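You operate a simulated robot arm through the tools that you are given. There is no shell and no other tool. Be economical: measure what you need, move in short steps, check, and stop when the job is done.

Carry out the task below with a simulated robot arm. There is one attempt and no reset: what you move stays moved.

TASK
Move both barrels from the pocket tray to the pink tray; blow the dusty one clean on the way.
Fine: the clean one in pocket A, the blown one in pocket C.

Only the result counts: the job must be done as asked and must still hold three seconds after the hand-in. Knocking over, shifting, dropping, spilling or breaking anything else fails it.

THE ROBOT
A 7-joint arm with a two-finger parallel gripper on a trunk, on a base that drives. Base frame: it is fixed to the floor where the robot stands at the start and does not move with it; the origin is under the middle of the robot, x ahead of it, y to its left, z up; the surface under the hand at the start is at about z = 0.8. Readings come in m, degrees, newtons and seconds.
Its first joint turns from -166.0 to 166.0 degrees. Places, roughly: air knob [0.5, -0.5, 0.8]; black barrel (4x4x4 cm) [0.8, -0.2, 0.8]; blue barrel (4x4x4 cm) [0.8, 0.1, 0.8]; orange barrel (4x4x4 cm) [0.5, 0.2, 0.8]; pink tray [0.8, 0.1, 0.8]; pocket A of the pink tray [0.8, 0.2, 0.8]; pocket C of the pink tray [0.8, 0, 0.8]; pocket of the nozzle jig [0.6, -0.6, 0.8]; white barrel (4x4x4 cm) [0.8, -0.3, 0.8]. Payload 3.43 kg.
The tool frame sits at the grasp point between the pads (the TCP): z along the fingers, y along the line on which they close. The tips reach 0.03 m beyond it. The gripper opens to 0.094 m. The fingers are 0.028 m wide and 0.01 m thick; the gripper's body (0.05 by 0.096 m) begins 0.055 m behind the TCP.
Orientation is that of the tool frame in the base frame, as a unit quaternion [x, y, z, w]. With the fingers straight down and closing along the base's y, the tool's x points along the base's -x, its y along +y and its z along -z.

THE INTERFACE
- The arm moves only by the tool arm_command. Its argument "series" is a list of rows, each a list of 3 entries, a list of its own where there are three numbers: the shift along the tool's x, y, z in units of 50 mm (1.0 is 50 mm), then the turn, a rotation vector about the tool's x, y, z in units of 6 degrees (1.0 is 6 degrees), then the gripper command, from -1 (fully open) to 1 (shut), values between in proportion. In form: [[[dx, dy, dz], [wx, wy, wz], gripper], ...]. A call has 1 to 10 rows; each row shifts and turns the commanded pose from where the row before left it, along the tool's axes as they then stand. A call with a number of a shift or a turn outside -1 to 1 is refused whole. A row lasts 0.2 s, in which the tool goes at most 0.05 m and 8.6 degrees; a call with a longer step from one row to the next is refused whole, and so is a gripper value outside its range. A pose out of reach is approached as far as the arm can. The call stops where the force on the tool passes 40 N (or 10 N more than at its start, if that is more) or the arm is blocked; 0.2 s more then pass. The fingers move at their own pace (about 0.045 m/s each) and stop on an object; they squeeze with about 21 N. The grip force told is the motor's: it shows also when the fingers shut on nothing. Time passes only in rows, and 0.2 s behind the last, so rows that do not move let the fingers close. The reply holds the time, the measured pose of the TCP, the force on the tool along the base axes, the opening and the grip force, in the units named above and with some noise, with the torque about the TCP (base axes, N m) and any sound that the robot's microphone picked up.
- Cameras (640 x 400 px; columns grow to the right, rows downward): "scene" is now at [0.4794, 0.147, 1.1507]; the picture's right is [-0.77, -0.64, 0.00], its down [-0.37, 0.45, -0.81] and it looks along [0.52, -0.62, -0.58] (base axes); focal length 214 px, centre (320, 200). "wrist" rides on the gripper at [0.076, 0.014, -0.102] in the tool frame; the picture's right is [-0.18, 0.98, 0.00], its down [-0.75, -0.14, -0.64] and it looks along [-0.63, -0.12, 0.77] (tool axes); focal length 243 px, centre (320, 200). There is no depth. A picture from a camera that has moved, and an enlarged one, comes with that camera's place and axes in the base frame and with its lens.
- capture(camera): a new picture of that camera. The clock stands still meanwhile.
- slide_trunk(by): slides the trunk up (or, below 0, down) by that many m; the arm and the scene camera ride with it, the base frame stays. It gives what a move gives, with no picture.
- base_move(legs): drives the robot by 1 to 6 legs, each [ahead, left, turn to the left] in m, m and degrees, along the robot's own axes; the way and the turn of a leg run together, so that a leg with both is an arc; at most 1.5 m and 180 degrees a leg. The arm and the cameras ride along, it lands a little off, and it stops where it bumps. It gives what a move gives.
- pan_tilt(pan, tilt): turns the head with the scene camera to pan (to the left, within 103 degrees either way) and tilt (down, from -29 to 69), counted from straight ahead of the robot. It gives what a move gives.
- inspect(camera, box): a new picture of the part [left, top, right, bottom] of that camera's present view, enlarged. The clock stands still meanwhile.
- job_done(): hands the job in; it is judged then, once.

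Work in short steps. Places have to be worked out from the pictures, the camera data and where the tool is seen: move nearer, look again, correct. Check each grasp and each placing, and mend what went wrong. You have 120 turns and 82 pictures in all, those below and enlarged ones among them. Open the gripper and draw the arm clear of the work before you hand the job in, unless the task says otherwise; then end with one line.

The tools are called after "Emit:" as name(argument=value, ...) on one line, values as JSON. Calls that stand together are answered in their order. arm_command: Moves the arm, as the interface text tells. Its arguments: {"type":"object","properties":{"series":{"type":"array"}},"required":["series"]} The other tools are called the same way: slide_trunk (by) slides the trunk up or down; base_move (legs) drives the base; pan_tilt (pan, tilt) turns the head that bears the scene camera; capture (camera) takes a picture; inspect (camera, box) takes an enlarged picture of a part of a camera's view; job_done () hands the job in.

At the start:

```text
clock: 0.0
tcp_pos: [0.6829, -0.1305, 1.1848]
tool_rot: [0.001, 1.0, 0.0, -0.001]
force: [0.8, 0.5, 0.0]
moment: [0.0, 0.02, -0.01]
grip_width: 0.094
grip_force: 0.1
trunk travel left (down, up): [-0.25, 0.24]
robot x, y, heading: [-0.0009, 0.0008, 0.0]
head pan, tilt: [-50.1, 35.7]
```

scene: 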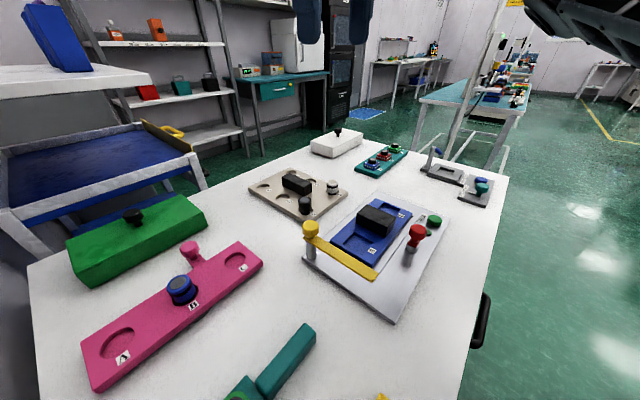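
wrist: 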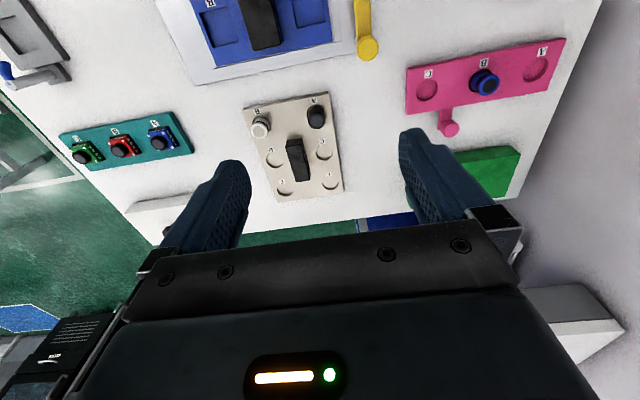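

I see the beige pocket tray with a black and a white barrel, and the pink tray with pockets A and C free. I'll enlarge the scene on the tray and the jig/air knob area.

Emit:
inspect(camera="scene", box=[240, 160, 360, 235])

Emit:
inspect(camera="scene", box=[340, 120, 520, 232])

Emit:
inspect(camera="wrist", box=[230, 80, 370, 210])

```text
5.33 times, centred on (300, 198) of scene
camera zoom: at [0.4794, 0.147, 1.1507], right [-0.77, -0.64, 0.0], down [-0.37, 0.45, -0.81], along [0.52, -0.62, -0.58], focal length 1144 px, centre (427, 213)
```

zoom: 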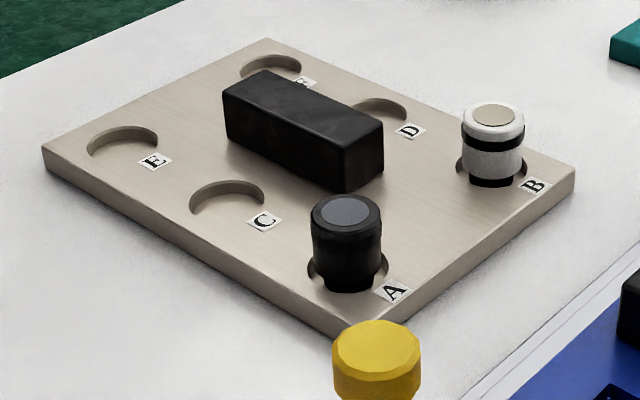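

```text
3.56 times, centred on (430, 176) of scene
camera zoom: at [0.4794, 0.147, 1.1507], right [-0.77, -0.64, 0.0], down [-0.37, 0.45, -0.81], along [0.52, -0.62, -0.58], focal length 763 px, centre (-71, 285)
```

zoom: 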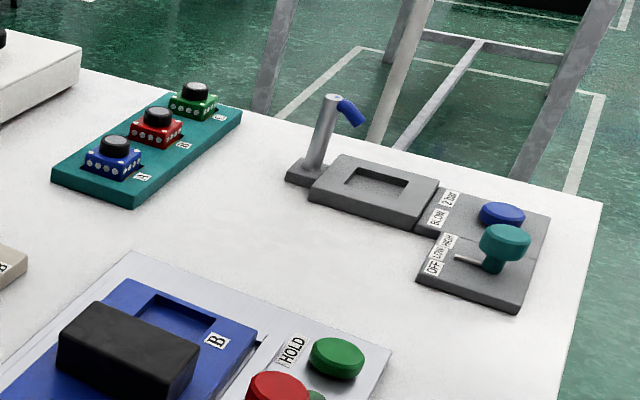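

```text
3.08 times, centred on (300, 145) of wrist
camera zoom: at [0.6071, -0.1161, 1.2862], right [0.18, 0.98, 0.0], down [0.75, -0.14, 0.64], along [0.63, -0.12, -0.77], focal length 746 px, centre (382, 369)
```

zoom: 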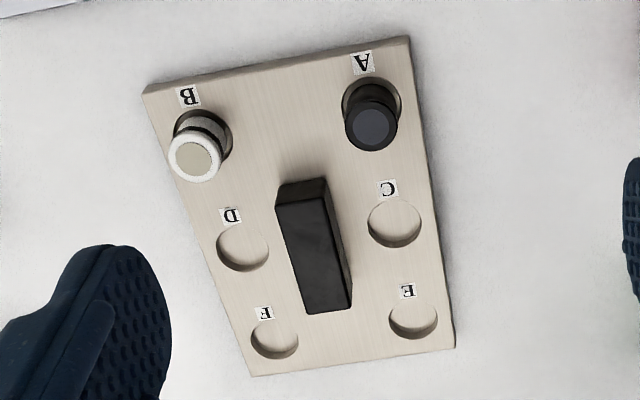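

The white barrel stands at about (0.78, -0.27) and the black one at about (0.78, -0.155). I bring the wrist camera nearer to see which is dusty.

Emit:
arm_command(series=[[[0.12, -0.22, 0.74], [0, 0, 0], -1], [[0.12, -0.22, 0.74], [0, 0, 0], -1], [[0.12, -0.22, 0.74], [0, 0, 0], -1], [[0.12, -0.22, 0.74], [0, 0, 0], -1], [[0.12, -0.22, 0.74], [0, 0, 0], -1]])

Emit:
capture(camera="wrist")

```text
clock: 1.2
tcp_pos: [0.6526, -0.1855, 0.9993]
tool_rot: [-0.002, 1.0, 0.0, 0.0]
force: [0.1, 0.3, -0.3]
moment: [-0.04, -0.01, 0.02]
grip_width: 0.0942
grip_force: 0.0
trunk travel left (down, up): [-0.25, 0.24]
robot x, y, heading: [0.0006, -0.0043, 0.0]
head pan, tilt: [-50.1, 35.7]
```

```text
76 pictures are left
camera wrist: at [0.5767, -0.171, 1.101], right [0.18, 0.98, 0.0], down [0.75, -0.14, 0.64], along [0.63, -0.12, -0.77], focal length 243 px, centre (320, 200)
```

wrist: 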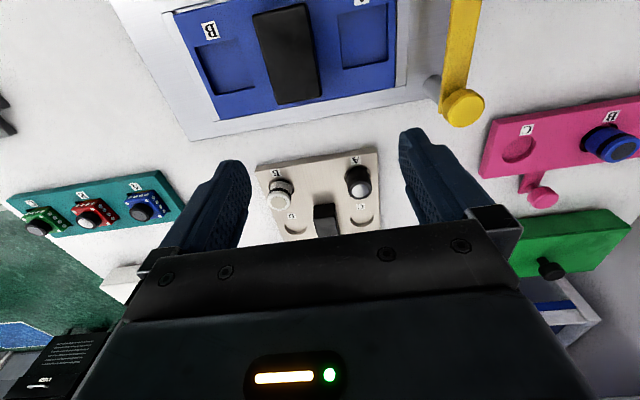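

Emit:
inspect(camera="wrist", box=[250, 145, 390, 235])

```text
4.44 times, centred on (320, 190) of wrist
camera zoom: at [0.5767, -0.171, 1.101], right [0.18, 0.98, 0.0], down [0.75, -0.14, 0.64], along [0.63, -0.12, -0.77], focal length 1078 px, centre (320, 244)
```

zoom: 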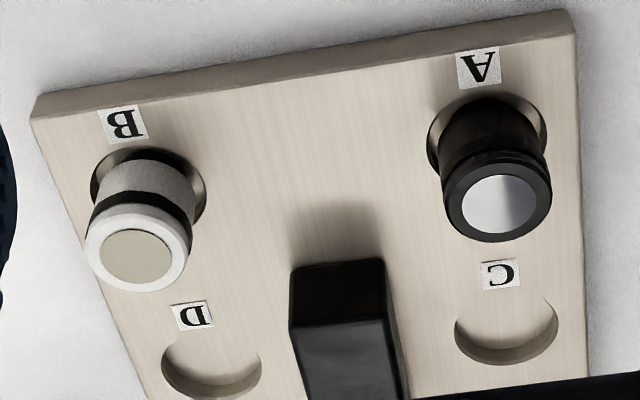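

The black barrel's lens is shiny, while the white one's is matte and tan, so white is the dusty one. Triangulation gives tops at z≈0.846, black at (0.779,-0.156) and white at (0.780,-0.267). I go above the black one with the gripper partly open.

Emit:
arm_command(series=[[[-0.635, 0.15, 0.4], [0, 0, 0], -0.4], [[-0.635, 0.15, 0.4], [0, 0, 0], -0.4], [[-0.635, 0.15, 0.4], [0, 0, 0], -0.4], [[-0.635, 0.15, 0.4], [0, 0, 0], -0.4], [[0, 0, 0], [0, 0, 0], -0.4]])

Emit:
capture(camera="wrist")

Emit:
capture(camera="scene")

```text
clock: 2.4
tcp_pos: [0.7801, -0.1545, 0.9206]
tool_rot: [0.0, 1.0, 0.0, 0.0]
force: [0.1, 0.9, -0.3]
moment: [0.0, -0.02, -0.01]
grip_width: 0.0655
grip_force: 0.0
trunk travel left (down, up): [-0.25, 0.24]
robot x, y, heading: [0.0005, 0.0022, 0.1]
head pan, tilt: [-50.1, 35.7]
```

```text
74 pictures are left
camera wrist: at [0.7045, -0.1407, 1.0233], right [0.18, 0.98, 0.0], down [0.75, -0.14, 0.64], along [0.63, -0.12, -0.77], focal length 243 px, centre (320, 200)
```

wrist: 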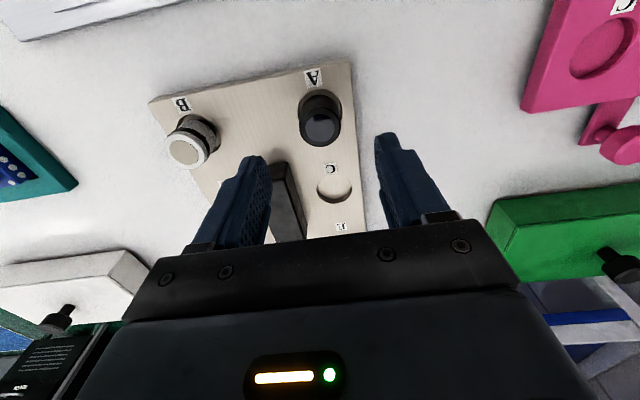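

```text
73 pictures are left
camera scene: at [0.4793, 0.1471, 1.1507], right [-0.77, -0.64, 0.0], down [-0.37, 0.45, -0.81], along [0.52, -0.62, -0.58], focal length 214 px, centre (320, 200)
```

scene: 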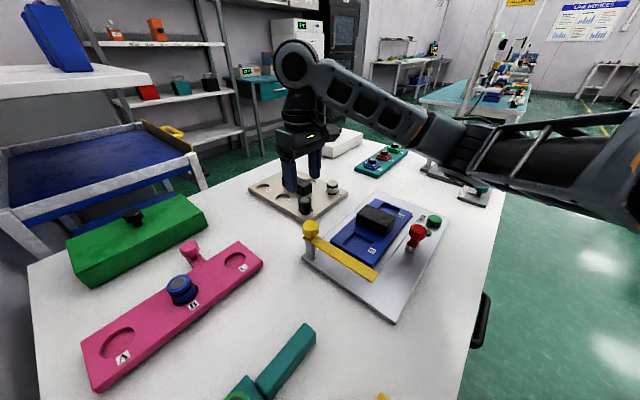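

The barrel is now computed at (0.778,-0.154), right below the TCP. I descend to z≈0.851, which keeps the tips above the tray.

Emit:
arm_command(series=[[[0.03, 0, 0.6], [0, 0, 0], -0.4], [[0, 0, 0.5], [0, 0, 0], -0.4], [[0, 0, 0.28], [0, 0, 0], -0.4], [[0, 0, 0], [0, 0, 0], -0.4]])

Emit:
inspect(camera="scene", box=[240, 120, 360, 235])

```text
clock: 3.4
tcp_pos: [0.7772, -0.1563, 0.8517]
tool_rot: [0.001, 1.0, 0.0, 0.0]
force: [0.1, -0.2, -0.6]
moment: [0.0, 0.0, -0.02]
grip_width: 0.0659
grip_force: 0.2
trunk travel left (down, up): [-0.25, 0.24]
robot x, y, heading: [0.0011, -0.0013, 0.1]
head pan, tilt: [-50.1, 35.7]
```

```text
3.48 times, centred on (300, 178) of scene
camera zoom: at [0.4794, 0.147, 1.1507], right [-0.77, -0.64, 0.0], down [-0.37, 0.45, -0.81], along [0.52, -0.62, -0.58], focal length 746 px, centre (390, 278)
```

zoom: 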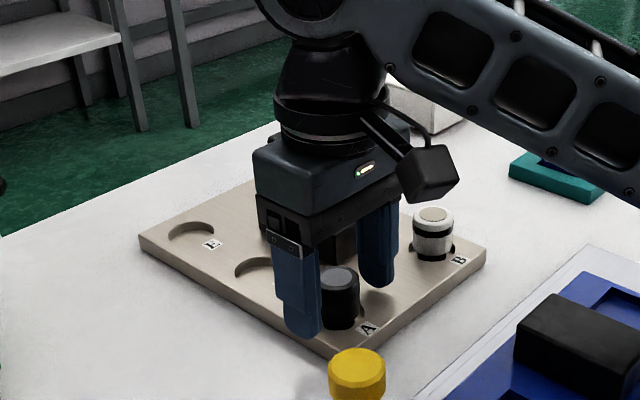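

The fingers straddle the black barrel without contact. I close.

Emit:
arm_command(series=[[[0, 0, 0.06], [0, 0, 0], -0.4], [[0, 0, 0], [0, 0, 0], 1], [[0, 0, 0], [0, 0, 0], 1], [[0, 0, 0], [0, 0, 0], 1], [[0, 0, 0], [0, 0, 0], 1]])

Emit:
arm_command(series=[[[0, 0, -0.4], [0, 0, 0], 1], [[0, 0, -0.8], [0, 0, 0], 1], [[0, 0, -0.8], [0, 0, 0], 1]])

Emit:
capture(camera="scene")

Emit:
capture(camera="wrist")

```text
clock: 4.6
tcp_pos: [0.7786, -0.1546, 0.8477]
tool_rot: [0.0, 1.0, 0.0, 0.0]
force: [-0.3, -0.4, -0.3]
moment: [-0.02, -0.01, 0.0]
grip_width: 0.0309
grip_force: 21.0
trunk travel left (down, up): [-0.25, 0.24]
robot x, y, heading: [-0.0007, -0.0003, 0.2]
head pan, tilt: [-50.1, 35.7]
```

```text
clock: 5.4
tcp_pos: [0.7788, -0.1546, 0.945]
tool_rot: [-0.001, 1.0, 0.0, -0.001]
force: [0.4, 0.2, 0.5]
moment: [0.01, 0.04, 0.0]
grip_width: 0.0307
grip_force: 21.0
trunk travel left (down, up): [-0.25, 0.24]
robot x, y, heading: [0.0013, 0.003, -0.1]
head pan, tilt: [-50.1, 35.7]
```

```text
71 pictures are left
camera scene: at [0.4795, 0.147, 1.1505], right [-0.77, -0.64, 0.0], down [-0.37, 0.45, -0.81], along [0.52, -0.62, -0.58], focal length 214 px, centre (320, 200)
```

scene: 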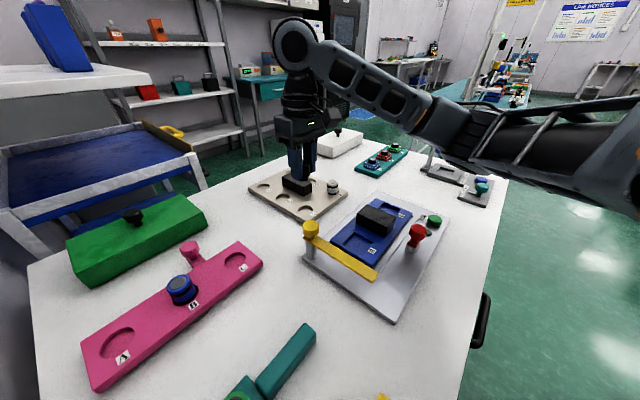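

```text
70 pictures are left
camera wrist: at [0.7024, -0.14, 1.0481], right [0.18, 0.98, 0.0], down [0.75, -0.14, 0.64], along [0.63, -0.12, -0.77], focal length 243 px, centre (320, 200)
```

wrist: 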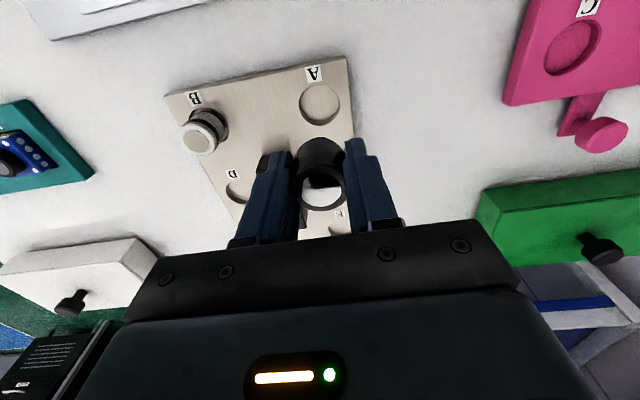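

The black barrel is held and its lens is shiny and clean. I carry it at this height to above pocket A of the pink tray, at about (0.769,0.234).

Emit:
arm_command(series=[[[0.02, 0.778, 0], [0, 0, 0], 1], [[0.02, 0.778, 0], [0, 0, 0], 1], [[0.02, 0.778, 0], [0, 0, 0], 1], [[0.02, 0.778, 0], [0, 0, 0], 1], [[0.02, 0.778, 0], [0, 0, 0], 1], [[0.02, 0.778, 0], [0, 0, 0], 1], [[0.02, 0.778, 0], [0, 0, 0], 1], [[0.02, 0.778, 0], [0, 0, 0], 1], [[0.02, 0.778, 0], [0, 0, 0], 1], [[0.02, 0.778, 0], [0, 0, 0], 1]])

Emit:
inspect(camera="wrist", box=[200, 20, 440, 220])

Emit:
capture(camera="scene")

```text
clock: 7.6
tcp_pos: [0.7699, 0.2325, 0.9467]
tool_rot: [0.0, 1.0, -0.001, 0.0]
force: [-0.1, 0.0, 0.0]
moment: [0.03, -0.02, 0.04]
grip_width: 0.0309
grip_force: 20.6
trunk travel left (down, up): [-0.25, 0.24]
robot x, y, heading: [-0.0016, -0.0023, 0.2]
head pan, tilt: [-50.1, 35.7]
```

```text
2.00 times, centred on (320, 120) of wrist
camera zoom: at [0.6937, 0.2472, 1.0493], right [0.19, 0.98, 0.0], down [0.75, -0.14, 0.64], along [0.63, -0.12, -0.77], focal length 485 px, centre (320, 360)
```

zoom: 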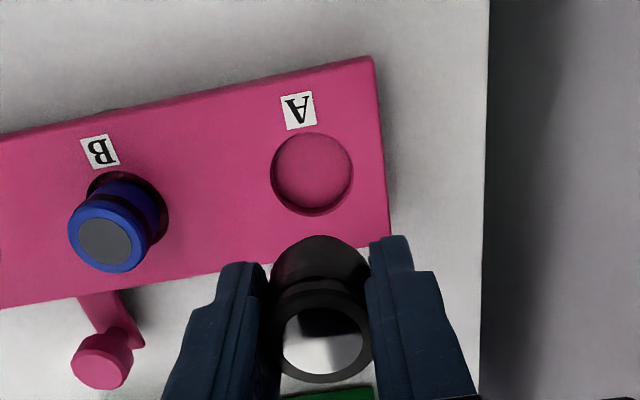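

```text
68 pictures are left
camera scene: at [0.4795, 0.1463, 1.1507], right [-0.77, -0.64, 0.0], down [-0.37, 0.45, -0.81], along [0.52, -0.62, -0.58], focal length 214 px, centre (320, 200)
```

scene: 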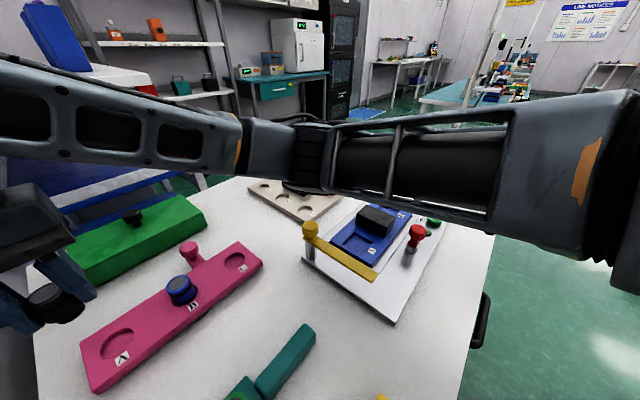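

Pocket A works out at about (0.771,0.227). I shift by (+0.001,-0.0055) and descend partway to check.

Emit:
arm_command(series=[[[-0.02, -0.11, 0.3], [0, 0, 0], 1], [[0, 0, 0.7], [0, 0, 0], 1], [[0, 0, 0.35], [0, 0, 0], 1], [[0, 0, 0], [0, 0, 0], 1]])

Emit:
inspect(camera="wrist", box=[200, 20, 440, 220])

```text
clock: 8.6
tcp_pos: [0.7731, 0.2274, 0.8849]
tool_rot: [0.0, 1.0, -0.002, 0.007]
force: [-0.2, -0.2, -0.3]
moment: [0.02, -0.02, -0.02]
grip_width: 0.031
grip_force: 20.5
trunk travel left (down, up): [-0.25, 0.24]
robot x, y, heading: [-0.0007, -0.0034, -0.1]
head pan, tilt: [-50.1, 35.7]
```

```text
2.00 times, centred on (320, 120) of wrist
camera zoom: at [0.6958, 0.2415, 0.9867], right [0.18, 0.98, 0.0], down [0.74, -0.14, 0.65], along [0.64, -0.12, -0.76], focal length 485 px, centre (320, 360)
```

zoom: 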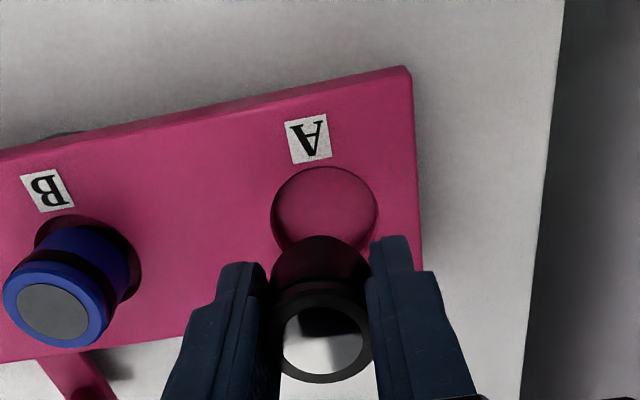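

Alignment is within about 1 mm. I lower to just above the pocket floor.

Emit:
arm_command(series=[[[0, 0.01, 0.3], [0, 0, 0], 1], [[0, 0, 0.25], [0, 0, 0], 1], [[0, 0, 0.1], [0, 0, 0], 1], [[0, 0, 0], [0, 0, 0], 1]])

Emit:
inspect(camera="wrist", box=[200, 20, 440, 220])

```text
clock: 9.8
tcp_pos: [0.796, 0.2182, 0.8864]
tool_rot: [0.004, 0.999, -0.013, 0.049]
force: [-0.3, 0.0, -0.4]
moment: [0.0, 0.0, 0.02]
grip_width: 0.0312
grip_force: 20.9
trunk travel left (down, up): [-0.25, 0.24]
robot x, y, heading: [0.0008, -0.004, -0.1]
head pan, tilt: [-50.1, 35.7]
stopped in row 4: the arm was blocked; the commanded pose is now the measured one
```

```text
2.00 times, centred on (320, 120) of wrist
camera zoom: at [0.7108, 0.2343, 0.9803], right [0.19, 0.98, -0.01], down [0.69, -0.13, 0.72], along [0.7, -0.14, -0.7], focal length 485 px, centre (320, 360)
```

zoom: 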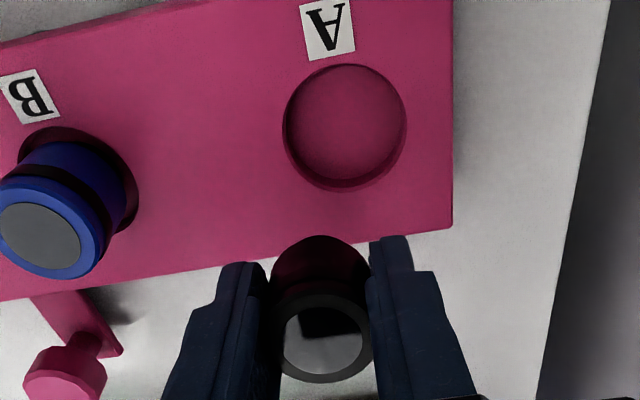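

The arm ran into a posture limit with no contact force on the tool. The forearm is close to the head here. I back up, level the tool, and will drive the base left so the arm works straight ahead.

Emit:
arm_command(series=[[[0, 0, -0.6], [0, 0, 0], 1], [[0, 0, -0.6], [-0.12, 0.47, -0.04], 1], [[0, 0, -0.6], [-0.13, 0.47, -0.04], 1], [[0, 0, 0], [0, 0, 0], 1]])

Emit:
capture(camera="scene")

```text
clock: 10.8
tcp_pos: [0.7871, 0.2207, 0.9714]
tool_rot: [-0.001, 1.0, 0.0, -0.008]
force: [1.1, -0.1, -0.1]
moment: [0.01, 0.0, 0.0]
grip_width: 0.0309
grip_force: 21.1
trunk travel left (down, up): [-0.25, 0.24]
robot x, y, heading: [0.0005, 0.0005, 0.0]
head pan, tilt: [-50.1, 35.7]
```

```text
65 pictures are left
camera scene: at [0.4797, 0.1464, 1.1506], right [-0.77, -0.64, 0.0], down [-0.37, 0.45, -0.81], along [0.52, -0.62, -0.58], focal length 214 px, centre (320, 200)
```

scene: 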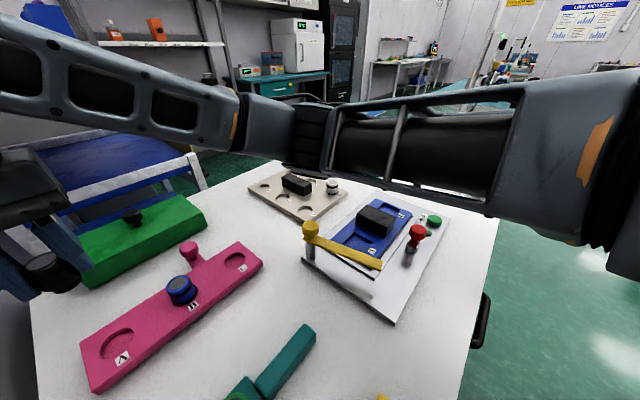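

The yellow bar on the clamp fixture looks slightly different from before, so I check it closely.

Emit:
inspect(camera="scene", box=[270, 160, 470, 330])

```text
2.35 times, centred on (370, 245) of scene
camera zoom: at [0.4797, 0.1464, 1.1506], right [-0.77, -0.64, 0.0], down [-0.37, 0.45, -0.81], along [0.52, -0.62, -0.58], focal length 505 px, centre (202, 94)
```

zoom: 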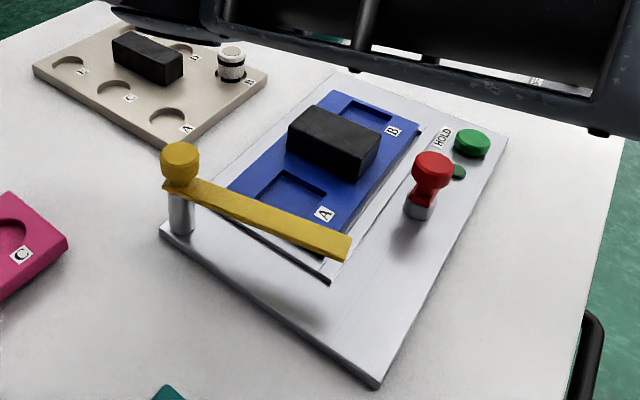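

The yellow lever seems to have been nudged: the low elbow sat right over its knob. I'll raise the trunk to lift the elbow, then look again.

Emit:
slide_trunk(by=0.2)

Emit:
capture(camera="scene")

```text
clock: 13.0
tcp_pos: [0.7875, 0.2212, 1.1714]
tool_rot: [-0.001, 1.0, 0.002, -0.007]
force: [0.1, -0.9, -0.7]
moment: [0.0, 0.02, -0.01]
grip_width: 0.031
grip_force: 21.1
trunk travel left (down, up): [-0.45, 0.04]
robot x, y, heading: [0.0007, 0.0011, -0.1]
head pan, tilt: [-50.1, 35.7]
```

```text
63 pictures are left
camera scene: at [0.4797, 0.1463, 1.3506], right [-0.77, -0.64, 0.0], down [-0.37, 0.45, -0.81], along [0.52, -0.62, -0.58], focal length 214 px, centre (320, 200)
```

scene: 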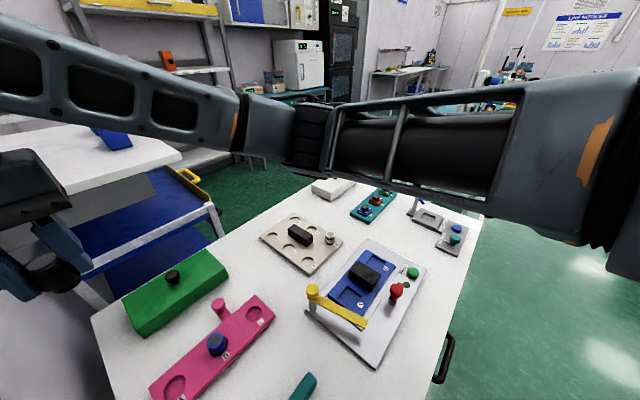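

The trunk is higher now. I lower the TCP to z≈0.95 above pocket A, levelling the tool, and check the elbow.

Emit:
arm_command(series=[[[0.053, 0.02, 0.733], [0, -0.13, 0], 1], [[0.053, 0.02, 0.733], [0, 0, 0], 1], [[0.053, 0.02, 0.733], [0, 0, 0], 1], [[0.053, 0.02, 0.733], [0, 0, 0], 1], [[0.053, 0.02, 0.733], [0, 0, 0], 1], [[0.053, 0.02, 0.733], [0, 0, 0], 1], [[0, 0, 0], [0, 0, 0], 1]])

Emit:
capture(camera="scene")

Emit:
inspect(camera="wrist", box=[200, 20, 440, 220])

```text
clock: 14.6
tcp_pos: [0.7711, 0.2295, 0.9539]
tool_rot: [-0.001, 1.0, 0.001, -0.001]
force: [0.3, -0.2, -0.8]
moment: [0.02, -0.03, -0.04]
grip_width: 0.0309
grip_force: 20.9
trunk travel left (down, up): [-0.45, 0.04]
robot x, y, heading: [0.0019, 0.0014, -0.1]
head pan, tilt: [-50.1, 35.7]
```

```text
62 pictures are left
camera scene: at [0.4797, 0.1463, 1.3507], right [-0.77, -0.64, 0.0], down [-0.37, 0.45, -0.81], along [0.52, -0.62, -0.58], focal length 214 px, centre (320, 200)
```

scene: 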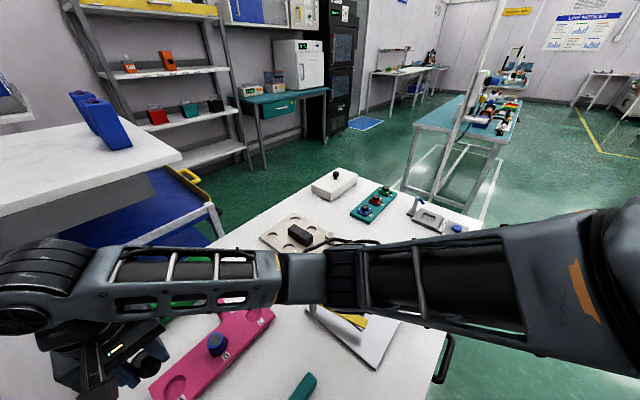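

```text
2.00 times, centred on (320, 120) of wrist
camera zoom: at [0.6961, 0.2423, 1.0554], right [0.18, 0.98, 0.0], down [0.75, -0.14, 0.64], along [0.63, -0.12, -0.77], focal length 485 px, centre (320, 360)
```

zoom: 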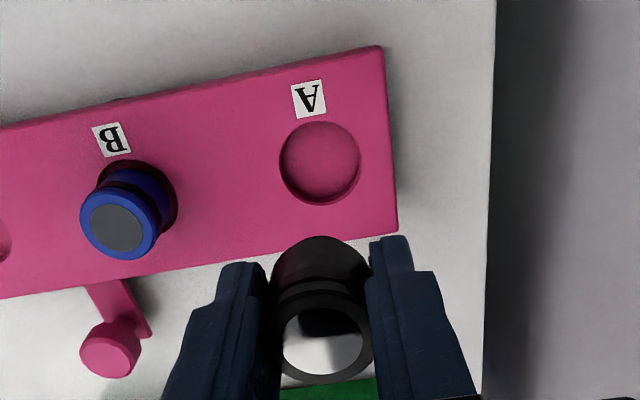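

The elbow still hangs low and close to the lever knob at (0.676,-0.061,0.89). I raise the tool, then drive the base left and back so the arm is straighter and the elbow clear of that fixture.

Emit:
arm_command(series=[[[0, 0, -0.8], [0, 0, 0], 1], [[0, 0, -0.8], [0, 0, 0], 1], [[0, 0, -0.8], [0, 0, 0], 1], [[0, 0, -0.8], [0, 0, 0], 1]])

Emit:
base_move(legs=[[-0.1, 0, 0], [0, 0.3, 0]])

Emit:
capture(camera="scene")

```text
clock: 15.6
tcp_pos: [0.7705, 0.2288, 1.1139]
tool_rot: [0.0, 1.0, 0.0, 0.0]
force: [0.5, -0.4, -0.5]
moment: [0.04, 0.02, 0.0]
grip_width: 0.0312
grip_force: 20.8
trunk travel left (down, up): [-0.45, 0.04]
robot x, y, heading: [0.0027, -0.002, 0.0]
head pan, tilt: [-50.1, 35.7]
```

```text
clock: 17.8
tcp_pos: [0.6735, 0.3012, 1.113]
tool_rot: [0.0, 1.0, -0.001, -0.002]
force: [0.6, -0.9, 0.5]
moment: [0.05, 0.02, 0.0]
grip_width: 0.0308
grip_force: 20.7
trunk travel left (down, up): [-0.45, 0.04]
robot x, y, heading: [-0.1003, 0.0734, 0.1]
head pan, tilt: [-50.1, 35.7]
stopped in leg 2: the robot was blocked; the commanded pose is now the measured one
```

```text
60 pictures are left
camera scene: at [0.3826, 0.2186, 1.3507], right [-0.77, -0.64, 0.0], down [-0.37, 0.45, -0.81], along [0.52, -0.62, -0.58], focal length 214 px, centre (320, 200)
```

scene: 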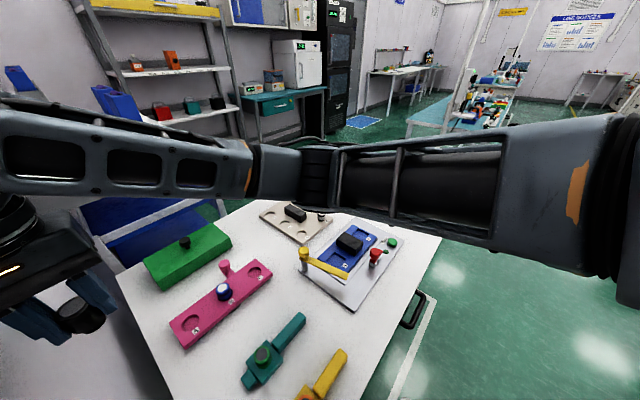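

The base was stopped at y=0.073 by something on the left. I look there.

Emit:
pan_tilt(pan=70, tilt=50)

Emit:
capture(camera="scene")

```text
clock: 19.8
tcp_pos: [0.6731, 0.2982, 1.1134]
tool_rot: [-0.002, 1.0, 0.003, -0.001]
force: [0.1, -1.0, -0.2]
moment: [0.0, -0.01, 0.0]
grip_width: 0.031
grip_force: 20.9
trunk travel left (down, up): [-0.45, 0.04]
robot x, y, heading: [-0.1005, 0.0733, -0.2]
head pan, tilt: [70.0, 50.0]
```

```text
59 pictures are left
camera scene: at [0.4014, 0.3109, 1.3364], right [0.36, -0.93, 0.0], down [-0.67, -0.26, -0.69], along [0.65, 0.26, -0.72], focal length 214 px, centre (320, 200)
```

scene: 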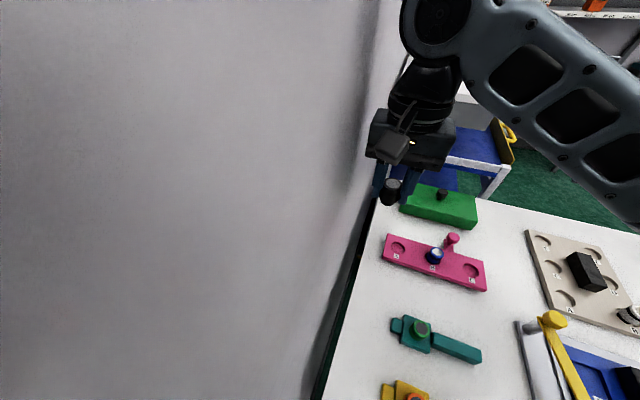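

It's the wall, so nothing was moved. The base at (-0.10, 0.07) gives a longer, straighter arm; I move back above pocket A and look at the elbow.

Emit:
arm_command(series=[[[-0.392, -0.284, 0.612], [0, 0, 0], 1], [[-0.392, -0.284, 0.612], [0, 0, 0], 1], [[-0.392, -0.284, 0.612], [0, 0, 0], 1], [[-0.392, -0.284, 0.612], [0, 0, 0], 1], [[-0.392, -0.284, 0.612], [0, 0, 0], 1], [[0, 0, 0], [0, 0, 0], 1]])

Emit:
pan_tilt(pan=-20, tilt=50)

Emit:
capture(camera="scene")

Emit:
inspect(camera="wrist", box=[200, 20, 440, 220])

```text
clock: 21.2
tcp_pos: [0.7701, 0.2253, 0.9618]
tool_rot: [0.0, 1.0, 0.002, -0.001]
force: [0.1, -0.5, -0.4]
moment: [0.0, -0.02, 0.04]
grip_width: 0.0308
grip_force: 21.0
trunk travel left (down, up): [-0.45, 0.04]
robot x, y, heading: [-0.1006, 0.0728, 0.2]
head pan, tilt: [70.0, 50.0]
```

```text
clock: 22.9
tcp_pos: [0.7698, 0.2292, 0.9625]
tool_rot: [-0.001, 1.0, 0.001, -0.002]
force: [1.1, -0.2, -0.2]
moment: [-0.01, 0.0, 0.01]
grip_width: 0.0309
grip_force: 20.5
trunk travel left (down, up): [-0.45, 0.04]
robot x, y, heading: [-0.0947, 0.0728, -0.1]
head pan, tilt: [-20.0, 50.0]
```

```text
58 pictures are left
camera scene: at [0.3986, 0.2596, 1.33], right [-0.34, -0.94, 0.0], down [-0.72, 0.26, -0.64], along [0.6, -0.22, -0.77], focal length 214 px, centre (320, 200)
```

scene: 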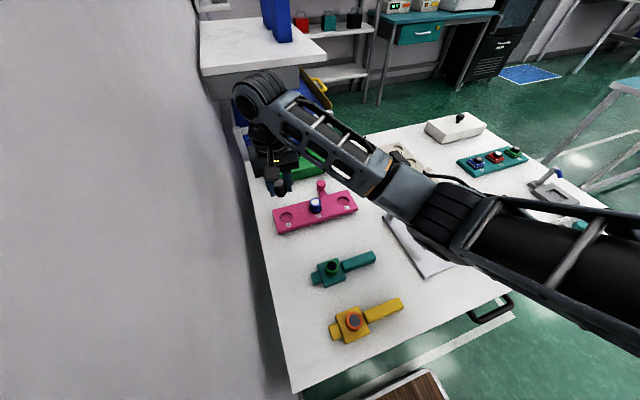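

```text
2.00 times, centred on (320, 120) of wrist
camera zoom: at [0.6939, 0.2431, 1.0648], right [0.18, 0.98, 0.0], down [0.76, -0.14, 0.64], along [0.63, -0.12, -0.77], focal length 485 px, centre (320, 360)
```

zoom: 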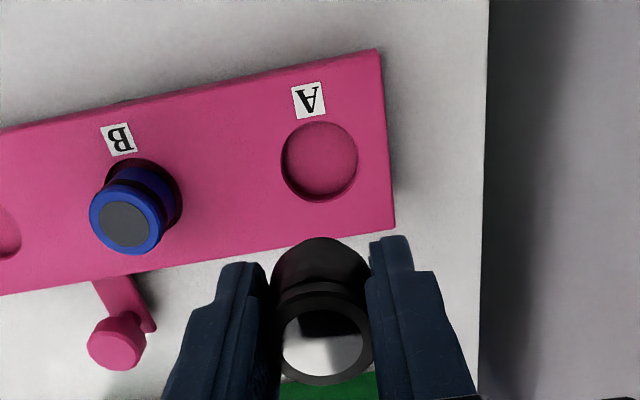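

This view shows the whole arm: the elbow is near (0.54, 0.0, 1.05). To gain more clearance I raise the trunk to its limit and back the base another 5 cm, then step down while watching.

Emit:
slide_trunk(by=0.035)

Emit:
base_move(legs=[[-0.05, 0, 0]])

Emit:
arm_command(series=[[[-0.5, 0, 0.4], [0, 0, 0], 1], [[-0.5, 0, 0.4], [0, 0, 0], 1], [[0, 0, 0.4], [0, 0, 0], 1], [[0, 0, 0], [0, 0, 0], 1]])

Emit:
capture(camera="scene")

```text
clock: 23.6
tcp_pos: [0.7703, 0.2299, 0.9976]
tool_rot: [-0.001, 1.0, 0.001, -0.001]
force: [0.2, -0.1, 0.1]
moment: [0.02, 0.02, -0.03]
grip_width: 0.031
grip_force: 21.1
trunk travel left (down, up): [-0.485, 0.005]
robot x, y, heading: [-0.0945, 0.0713, -0.1]
head pan, tilt: [-20.0, 50.0]
```

```text
clock: 24.6
tcp_pos: [0.7199, 0.2298, 0.9967]
tool_rot: [-0.001, 1.0, 0.001, -0.002]
force: [0.2, -0.2, -0.6]
moment: [-0.01, 0.01, -0.04]
grip_width: 0.0308
grip_force: 21.2
trunk travel left (down, up): [-0.485, 0.005]
robot x, y, heading: [-0.1468, 0.0729, -0.1]
head pan, tilt: [-20.0, 50.0]
```

```text
clock: 25.6
tcp_pos: [0.7697, 0.2308, 0.9362]
tool_rot: [-0.001, 1.0, 0.001, -0.002]
force: [0.3, 0.2, -0.2]
moment: [-0.01, 0.01, 0.0]
grip_width: 0.031
grip_force: 20.8
trunk travel left (down, up): [-0.485, 0.005]
robot x, y, heading: [-0.1511, 0.0705, 0.0]
head pan, tilt: [-20.0, 50.0]
```

```text
56 pictures are left
camera scene: at [0.3489, 0.2596, 1.365], right [-0.34, -0.94, 0.0], down [-0.72, 0.26, -0.64], along [0.6, -0.22, -0.77], focal length 214 px, centre (320, 200)
```

scene: 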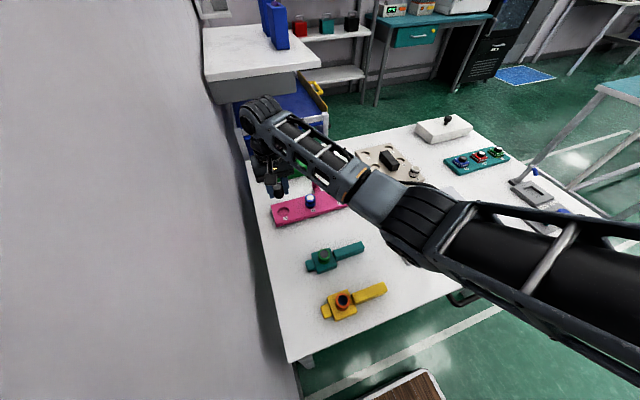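

The elbow is now clearly higher (≈1.1). I lower a bit more and check alignment over pocket A.

Emit:
arm_command(series=[[[-0.02, -0.04, 0.4], [0, 0, 0], 1], [[0, 0, 0.4], [0, 0, 0], 1], [[0, 0, 0], [0, 0, 0], 1]])

Emit:
inspect(camera="wrist", box=[200, 20, 440, 220])

Emit:
capture(camera="scene")

```text
clock: 26.4
tcp_pos: [0.7723, 0.229, 0.8946]
tool_rot: [0.0, 1.0, 0.001, 0.0]
force: [0.0, 0.1, -0.6]
moment: [0.01, -0.02, 0.02]
grip_width: 0.0312
grip_force: 20.7
trunk travel left (down, up): [-0.485, 0.005]
robot x, y, heading: [-0.1468, 0.0707, 0.1]
head pan, tilt: [-20.0, 50.0]
```

```text
2.00 times, centred on (320, 120) of wrist
camera zoom: at [0.6963, 0.2424, 0.998], right [0.18, 0.98, 0.0], down [0.76, -0.14, 0.64], along [0.63, -0.12, -0.77], focal length 485 px, centre (320, 360)
```

zoom: 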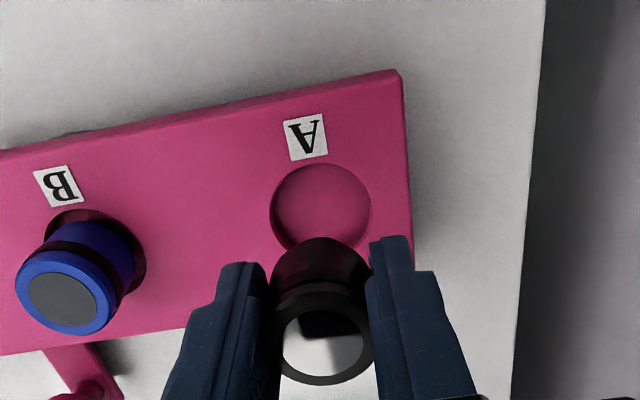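

```text
54 pictures are left
camera scene: at [0.3489, 0.2596, 1.365], right [-0.34, -0.94, 0.0], down [-0.72, 0.26, -0.64], along [0.6, -0.22, -0.77], focal length 214 px, centre (320, 200)
```

scene: 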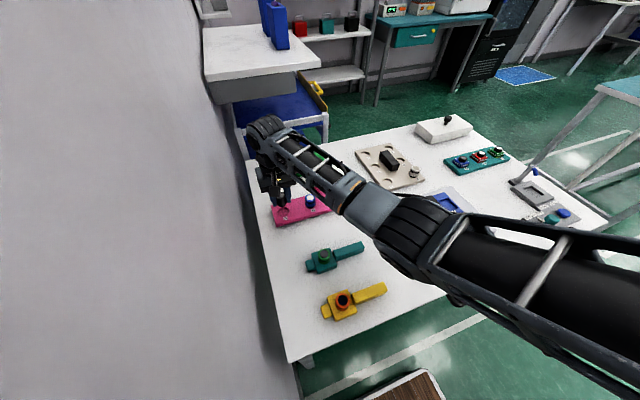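

Aligned within 1–2 mm; the elbow is clear. I lower into the pocket.

Emit:
arm_command(series=[[[0.01, -0.02, 0.4], [0, 0, 0], 1], [[0, 0, 0.3], [0, 0, 0], 1], [[0, 0, 0.16], [0, 0, 0], 1], [[0, 0, 0], [0, 0, 0], 1]])

Emit:
inspect(camera="wrist", box=[200, 20, 440, 220])

```text
clock: 27.4
tcp_pos: [0.7737, 0.2281, 0.8548]
tool_rot: [0.0, 1.0, 0.001, 0.001]
force: [-0.3, -0.1, 14.3]
moment: [-0.09, 0.02, -0.03]
grip_width: 0.0311
grip_force: 21.4
trunk travel left (down, up): [-0.485, 0.005]
robot x, y, heading: [-0.149, 0.0695, -0.1]
head pan, tilt: [-20.0, 50.0]
```

```text
2.00 times, centred on (320, 120) of wrist
camera zoom: at [0.6964, 0.2423, 0.9574], right [0.18, 0.98, 0.0], down [0.75, -0.14, 0.64], along [0.63, -0.12, -0.77], focal length 485 px, centre (320, 360)
```

zoom: 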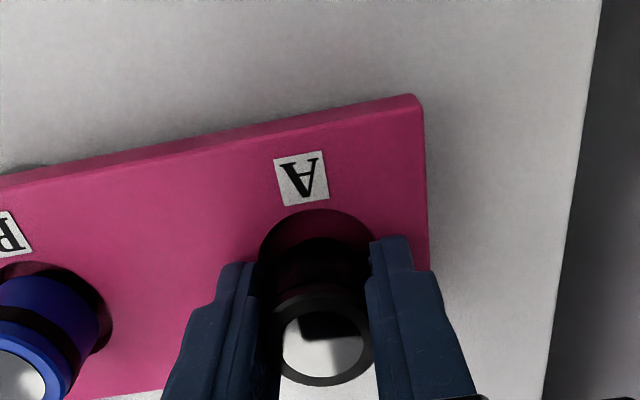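

A 14 N upward force at z=0.855: either the pocket floor (the blue barrel's top also triangulates to ≈0.853) or the rim. I look from the scene camera.

Emit:
inspect(camera="scene", box=[240, 150, 350, 240])

```text
4.44 times, centred on (295, 195) of scene
camera zoom: at [0.3484, 0.2595, 1.3653], right [-0.34, -0.94, 0.0], down [-0.72, 0.26, -0.64], along [0.6, -0.22, -0.77], focal length 953 px, centre (431, 222)
```

zoom: 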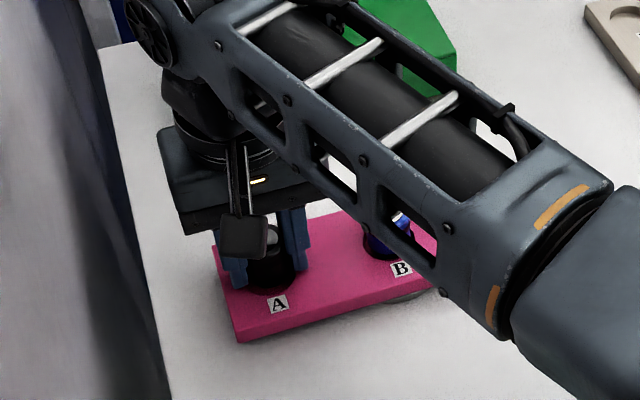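

I ease up 4 mm, shift slightly toward the estimated centre, and press down again to compare the contact height.

Emit:
arm_command(series=[[[0, 0, -0.12], [0, 0, 0], 1], [[0.03, -0.03, 0], [0, 0, 0], 1], [[0, 0, 0.1], [0, 0, 0], 1], [[0, 0, 0.05], [0, 0, 0], 1], [[0, 0, 0], [0, 0, 0], 1]])

Emit:
inspect(camera="wrist", box=[240, 100, 400, 200])

```text
clock: 28.7
tcp_pos: [0.7701, 0.2252, 0.8542]
tool_rot: [0.0, 1.0, 0.001, 0.001]
force: [-9.7, -1.7, 21.2]
moment: [-0.48, 0.59, -0.22]
grip_width: 0.031
grip_force: 20.9
trunk travel left (down, up): [-0.485, 0.005]
robot x, y, heading: [-0.1478, 0.0703, 0.2]
head pan, tilt: [-20.0, 50.0]
stopped in row 5: the force on the tool passed its limit at 41 N (the readings are from after the stop); the commanded pose is now the measured one
```

```text
4.00 times, centred on (320, 150) of wrist
camera zoom: at [0.6943, 0.2391, 0.9574], right [0.18, 0.98, 0.0], down [0.75, -0.14, 0.64], along [0.63, -0.12, -0.77], focal length 970 px, centre (320, 400)
```

zoom: 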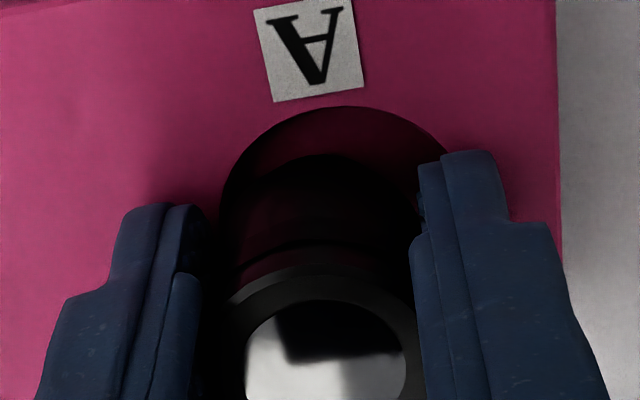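

Same contact height and the pocket ring is visible all around the barrel, so it sits on the pocket floor. I ease off the pressure, then open.

Emit:
arm_command(series=[[[0, 0, -0.03], [0, 0, 0], 1], [[0, 0, 0], [0, 0, 0], 1]])

Emit:
arm_command(series=[[[0, 0, 0], [0, 0, 0], 0.2], [[0, 0, 0], [0, 0, 0], -0.1], [[0, 0, 0], [0, 0, 0], -0.3], [[0, 0, 0], [0, 0, 0], -0.3]])

Emit:
arm_command(series=[[[0, 0, -0.3], [0, 0, 0], -0.3], [[0, 0, -0.8], [0, 0, 0], -0.3], [[0, 0, -0.8], [0, 0, 0], -0.3]])

Emit:
inspect(camera="wrist", box=[200, 20, 440, 220])

```text
clock: 29.3
tcp_pos: [0.7721, 0.225, 0.8555]
tool_rot: [-0.001, 1.0, 0.001, 0.001]
force: [-3.0, 1.8, 11.3]
moment: [-0.16, 0.23, -0.05]
grip_width: 0.0309
grip_force: 21.3
trunk travel left (down, up): [-0.485, 0.005]
robot x, y, heading: [-0.1469, 0.0715, 0.1]
head pan, tilt: [-20.0, 50.0]
```

```text
clock: 30.3
tcp_pos: [0.7707, 0.2253, 0.8547]
tool_rot: [0.0, 1.0, 0.001, 0.0]
force: [-0.8, 8.2, 8.5]
moment: [-0.09, 0.16, -0.16]
grip_width: 0.056
grip_force: 0.0
trunk travel left (down, up): [-0.485, 0.005]
robot x, y, heading: [-0.1459, 0.0752, 0.0]
head pan, tilt: [-20.0, 50.0]
```

```text
clock: 31.1
tcp_pos: [0.7712, 0.2259, 0.9507]
tool_rot: [0.0, 1.0, 0.001, -0.001]
force: [0.2, 0.1, 0.5]
moment: [0.01, 0.0, 0.02]
grip_width: 0.0609
grip_force: 0.0
trunk travel left (down, up): [-0.485, 0.005]
robot x, y, heading: [-0.1446, 0.0716, -0.2]
head pan, tilt: [-20.0, 50.0]
```

```text
2.00 times, centred on (320, 120) of wrist
camera zoom: at [0.6952, 0.2398, 1.0525], right [0.18, 0.98, 0.0], down [0.75, -0.14, 0.64], along [0.63, -0.12, -0.77], focal length 485 px, centre (320, 360)
```

zoom: 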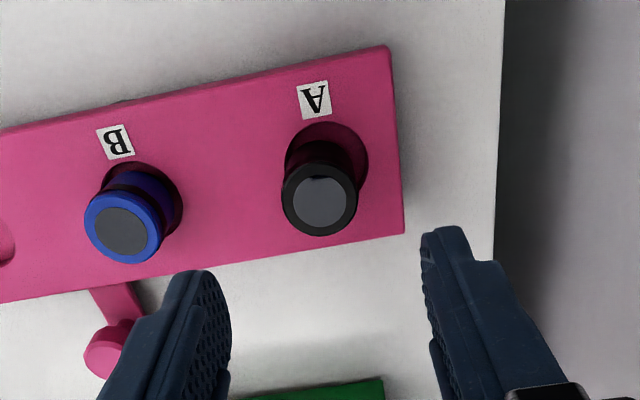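

The barrel is in the pocket area but seems offset relative to the blue one. I inspect it closely from both cameras.

Emit:
inspect(camera="wrist", box=[225, 60, 385, 160])

Emit:
inspect(camera="scene", box=[255, 180, 335, 230])

```text
4.00 times, centred on (305, 110) of wrist
camera zoom: at [0.6952, 0.2398, 1.0525], right [0.18, 0.98, 0.0], down [0.75, -0.14, 0.64], along [0.63, -0.12, -0.77], focal length 970 px, centre (380, 560)
```

zoom: 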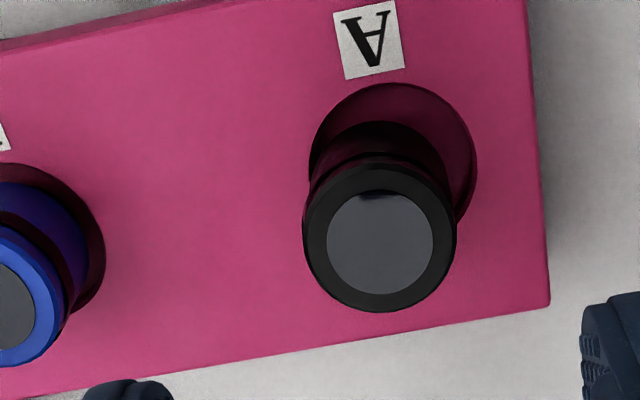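

```text
8.00 times, centred on (295, 205) of scene
camera zoom: at [0.3489, 0.2596, 1.3649], right [-0.34, -0.94, 0.0], down [-0.72, 0.26, -0.64], along [0.6, -0.22, -0.77], focal length 1716 px, centre (520, 160)
```

zoom: 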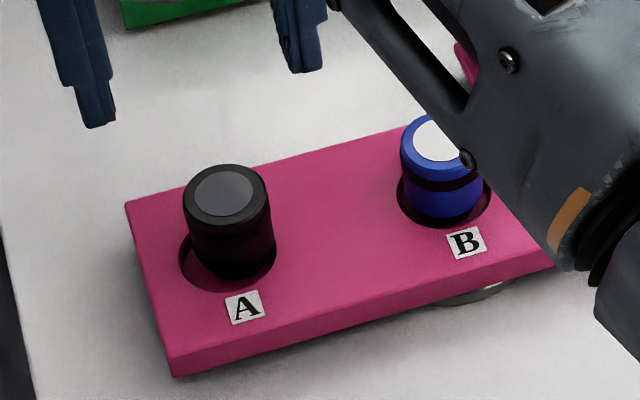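

Triangulating: pocket A centre is at (0.7715,0.228) and the barrel top at (0.7757,0.2245), so it rests off-centre against the rim. I'll regrasp it at its own position and recentre it.

Emit:
arm_command(series=[[[-0.08, -0.015, 0.7], [0, 0, 0], -0.3], [[0, 0, 0.7], [0, 0, 0], -0.3], [[0, 0, 0.4], [0, 0, 0], -0.3], [[0, 0, 0.17], [0, 0, 0], -0.3], [[0, 0, 0], [0, 0, 0], -0.3]])

Emit:
arm_command(series=[[[0, 0, 0], [0, 0, 0], 1], [[0, 0, 0], [0, 0, 0], 1], [[0, 0, 0], [0, 0, 0], 1], [[0, 0, 0], [0, 0, 0], 1]])

Emit:
arm_command(series=[[[0, 0, -0.3], [0, 0, 0], 1], [[0, 0, -0.3], [0, 0, 0], 1], [[0, 0, 0], [0, 0, 0], 1]])

Emit:
inspect(camera="wrist", box=[225, 80, 415, 200])

Emit:
inspect(camera="scene", box=[245, 150, 341, 230])

```text
clock: 32.3
tcp_pos: [0.7754, 0.2264, 0.8551]
tool_rot: [0.0, 1.0, 0.001, 0.003]
force: [-5.1, -1.0, 21.5]
moment: [-0.73, 0.42, -0.31]
grip_width: 0.0617
grip_force: 0.9
trunk travel left (down, up): [-0.485, 0.005]
robot x, y, heading: [-0.1467, 0.0714, 0.1]
head pan, tilt: [-20.0, 50.0]
```

```text
clock: 33.3
tcp_pos: [0.7758, 0.2258, 0.8557]
tool_rot: [-0.001, 1.0, 0.0, 0.002]
force: [3.2, -16.4, 34.0]
moment: [-1.08, 0.4, 0.33]
grip_width: 0.0312
grip_force: 21.0
trunk travel left (down, up): [-0.485, 0.005]
robot x, y, heading: [-0.1453, 0.0669, -0.1]
head pan, tilt: [-20.0, 50.0]
```

```text
clock: 34.1
tcp_pos: [0.7745, 0.2263, 0.8833]
tool_rot: [-0.001, 1.0, 0.001, 0.0]
force: [0.5, 0.9, -0.5]
moment: [0.03, 0.01, 0.01]
grip_width: 0.0309
grip_force: 21.3
trunk travel left (down, up): [-0.485, 0.005]
robot x, y, heading: [-0.1464, 0.0723, 0.1]
head pan, tilt: [-20.0, 50.0]
```

```text
3.33 times, centred on (320, 140) of wrist
camera zoom: at [0.698, 0.2398, 0.9855], right [0.18, 0.98, 0.0], down [0.75, -0.14, 0.64], along [0.63, -0.12, -0.77], focal length 809 px, centre (320, 400)
```

zoom: 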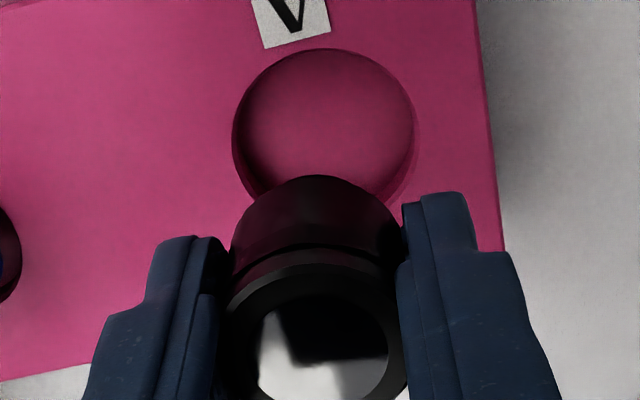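

```text
5.00 times, centred on (293, 190) of scene
camera zoom: at [0.3487, 0.2596, 1.3649], right [-0.34, -0.94, 0.0], down [-0.72, 0.26, -0.64], along [0.6, -0.22, -0.77], focal length 1072 px, centre (455, 250)
```

zoom: 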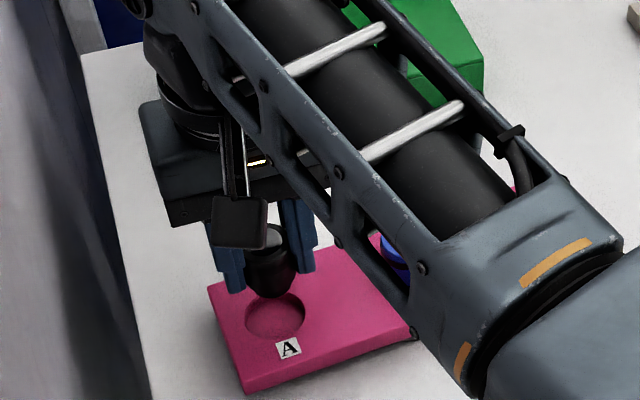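

The fingertip on the −y side touches the plate at TCP z≈0.855, so the pink tray's surface is higher there. I also saw a grey disc under its front edge, so I look at that.

Emit:
inspect(camera="wrist", box=[0, 0, 320, 200])

Emit:
pan_tilt(pan=0, tilt=50)

Emit:
capture(camera="scene")

```text
2.00 times, centred on (160, 100) of wrist
camera zoom: at [0.698, 0.2398, 0.9855], right [0.18, 0.98, 0.0], down [0.75, -0.14, 0.64], along [0.63, -0.12, -0.77], focal length 485 px, centre (640, 400)
```

zoom: 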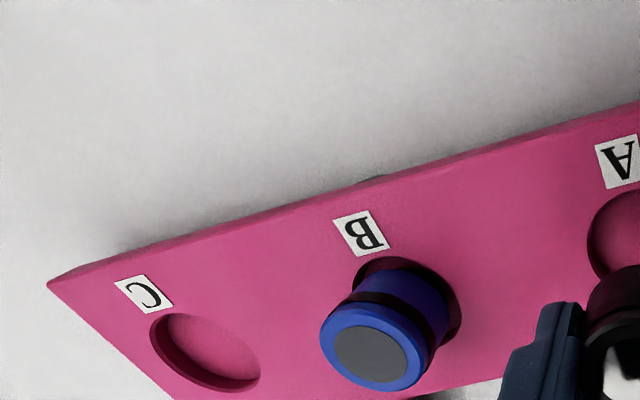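

```text
clock: 34.9
tcp_pos: [0.7753, 0.2264, 0.884]
tool_rot: [-0.002, 1.0, 0.001, 0.0]
force: [0.7, -1.4, 0.2]
moment: [0.04, -0.01, 0.0]
grip_width: 0.0309
grip_force: 21.0
trunk travel left (down, up): [-0.485, 0.005]
robot x, y, heading: [-0.1451, 0.0713, 0.1]
head pan, tilt: [0.0, 50.0]
```

```text
44 pictures are left
camera scene: at [0.3534, 0.2859, 1.365], right [0.0, -1.0, 0.0], down [-0.77, 0.0, -0.64], along [0.64, 0.0, -0.77], focal length 214 px, centre (320, 200)
```

scene: 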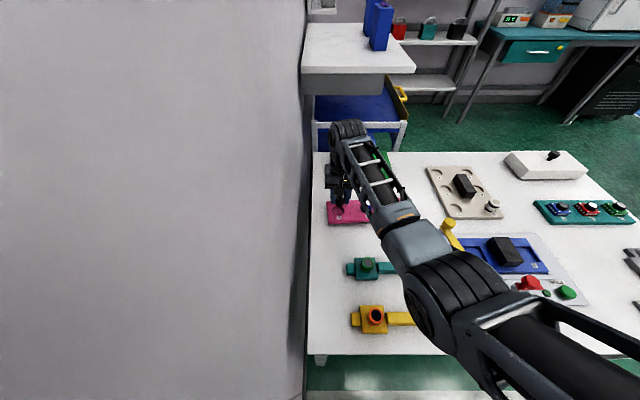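

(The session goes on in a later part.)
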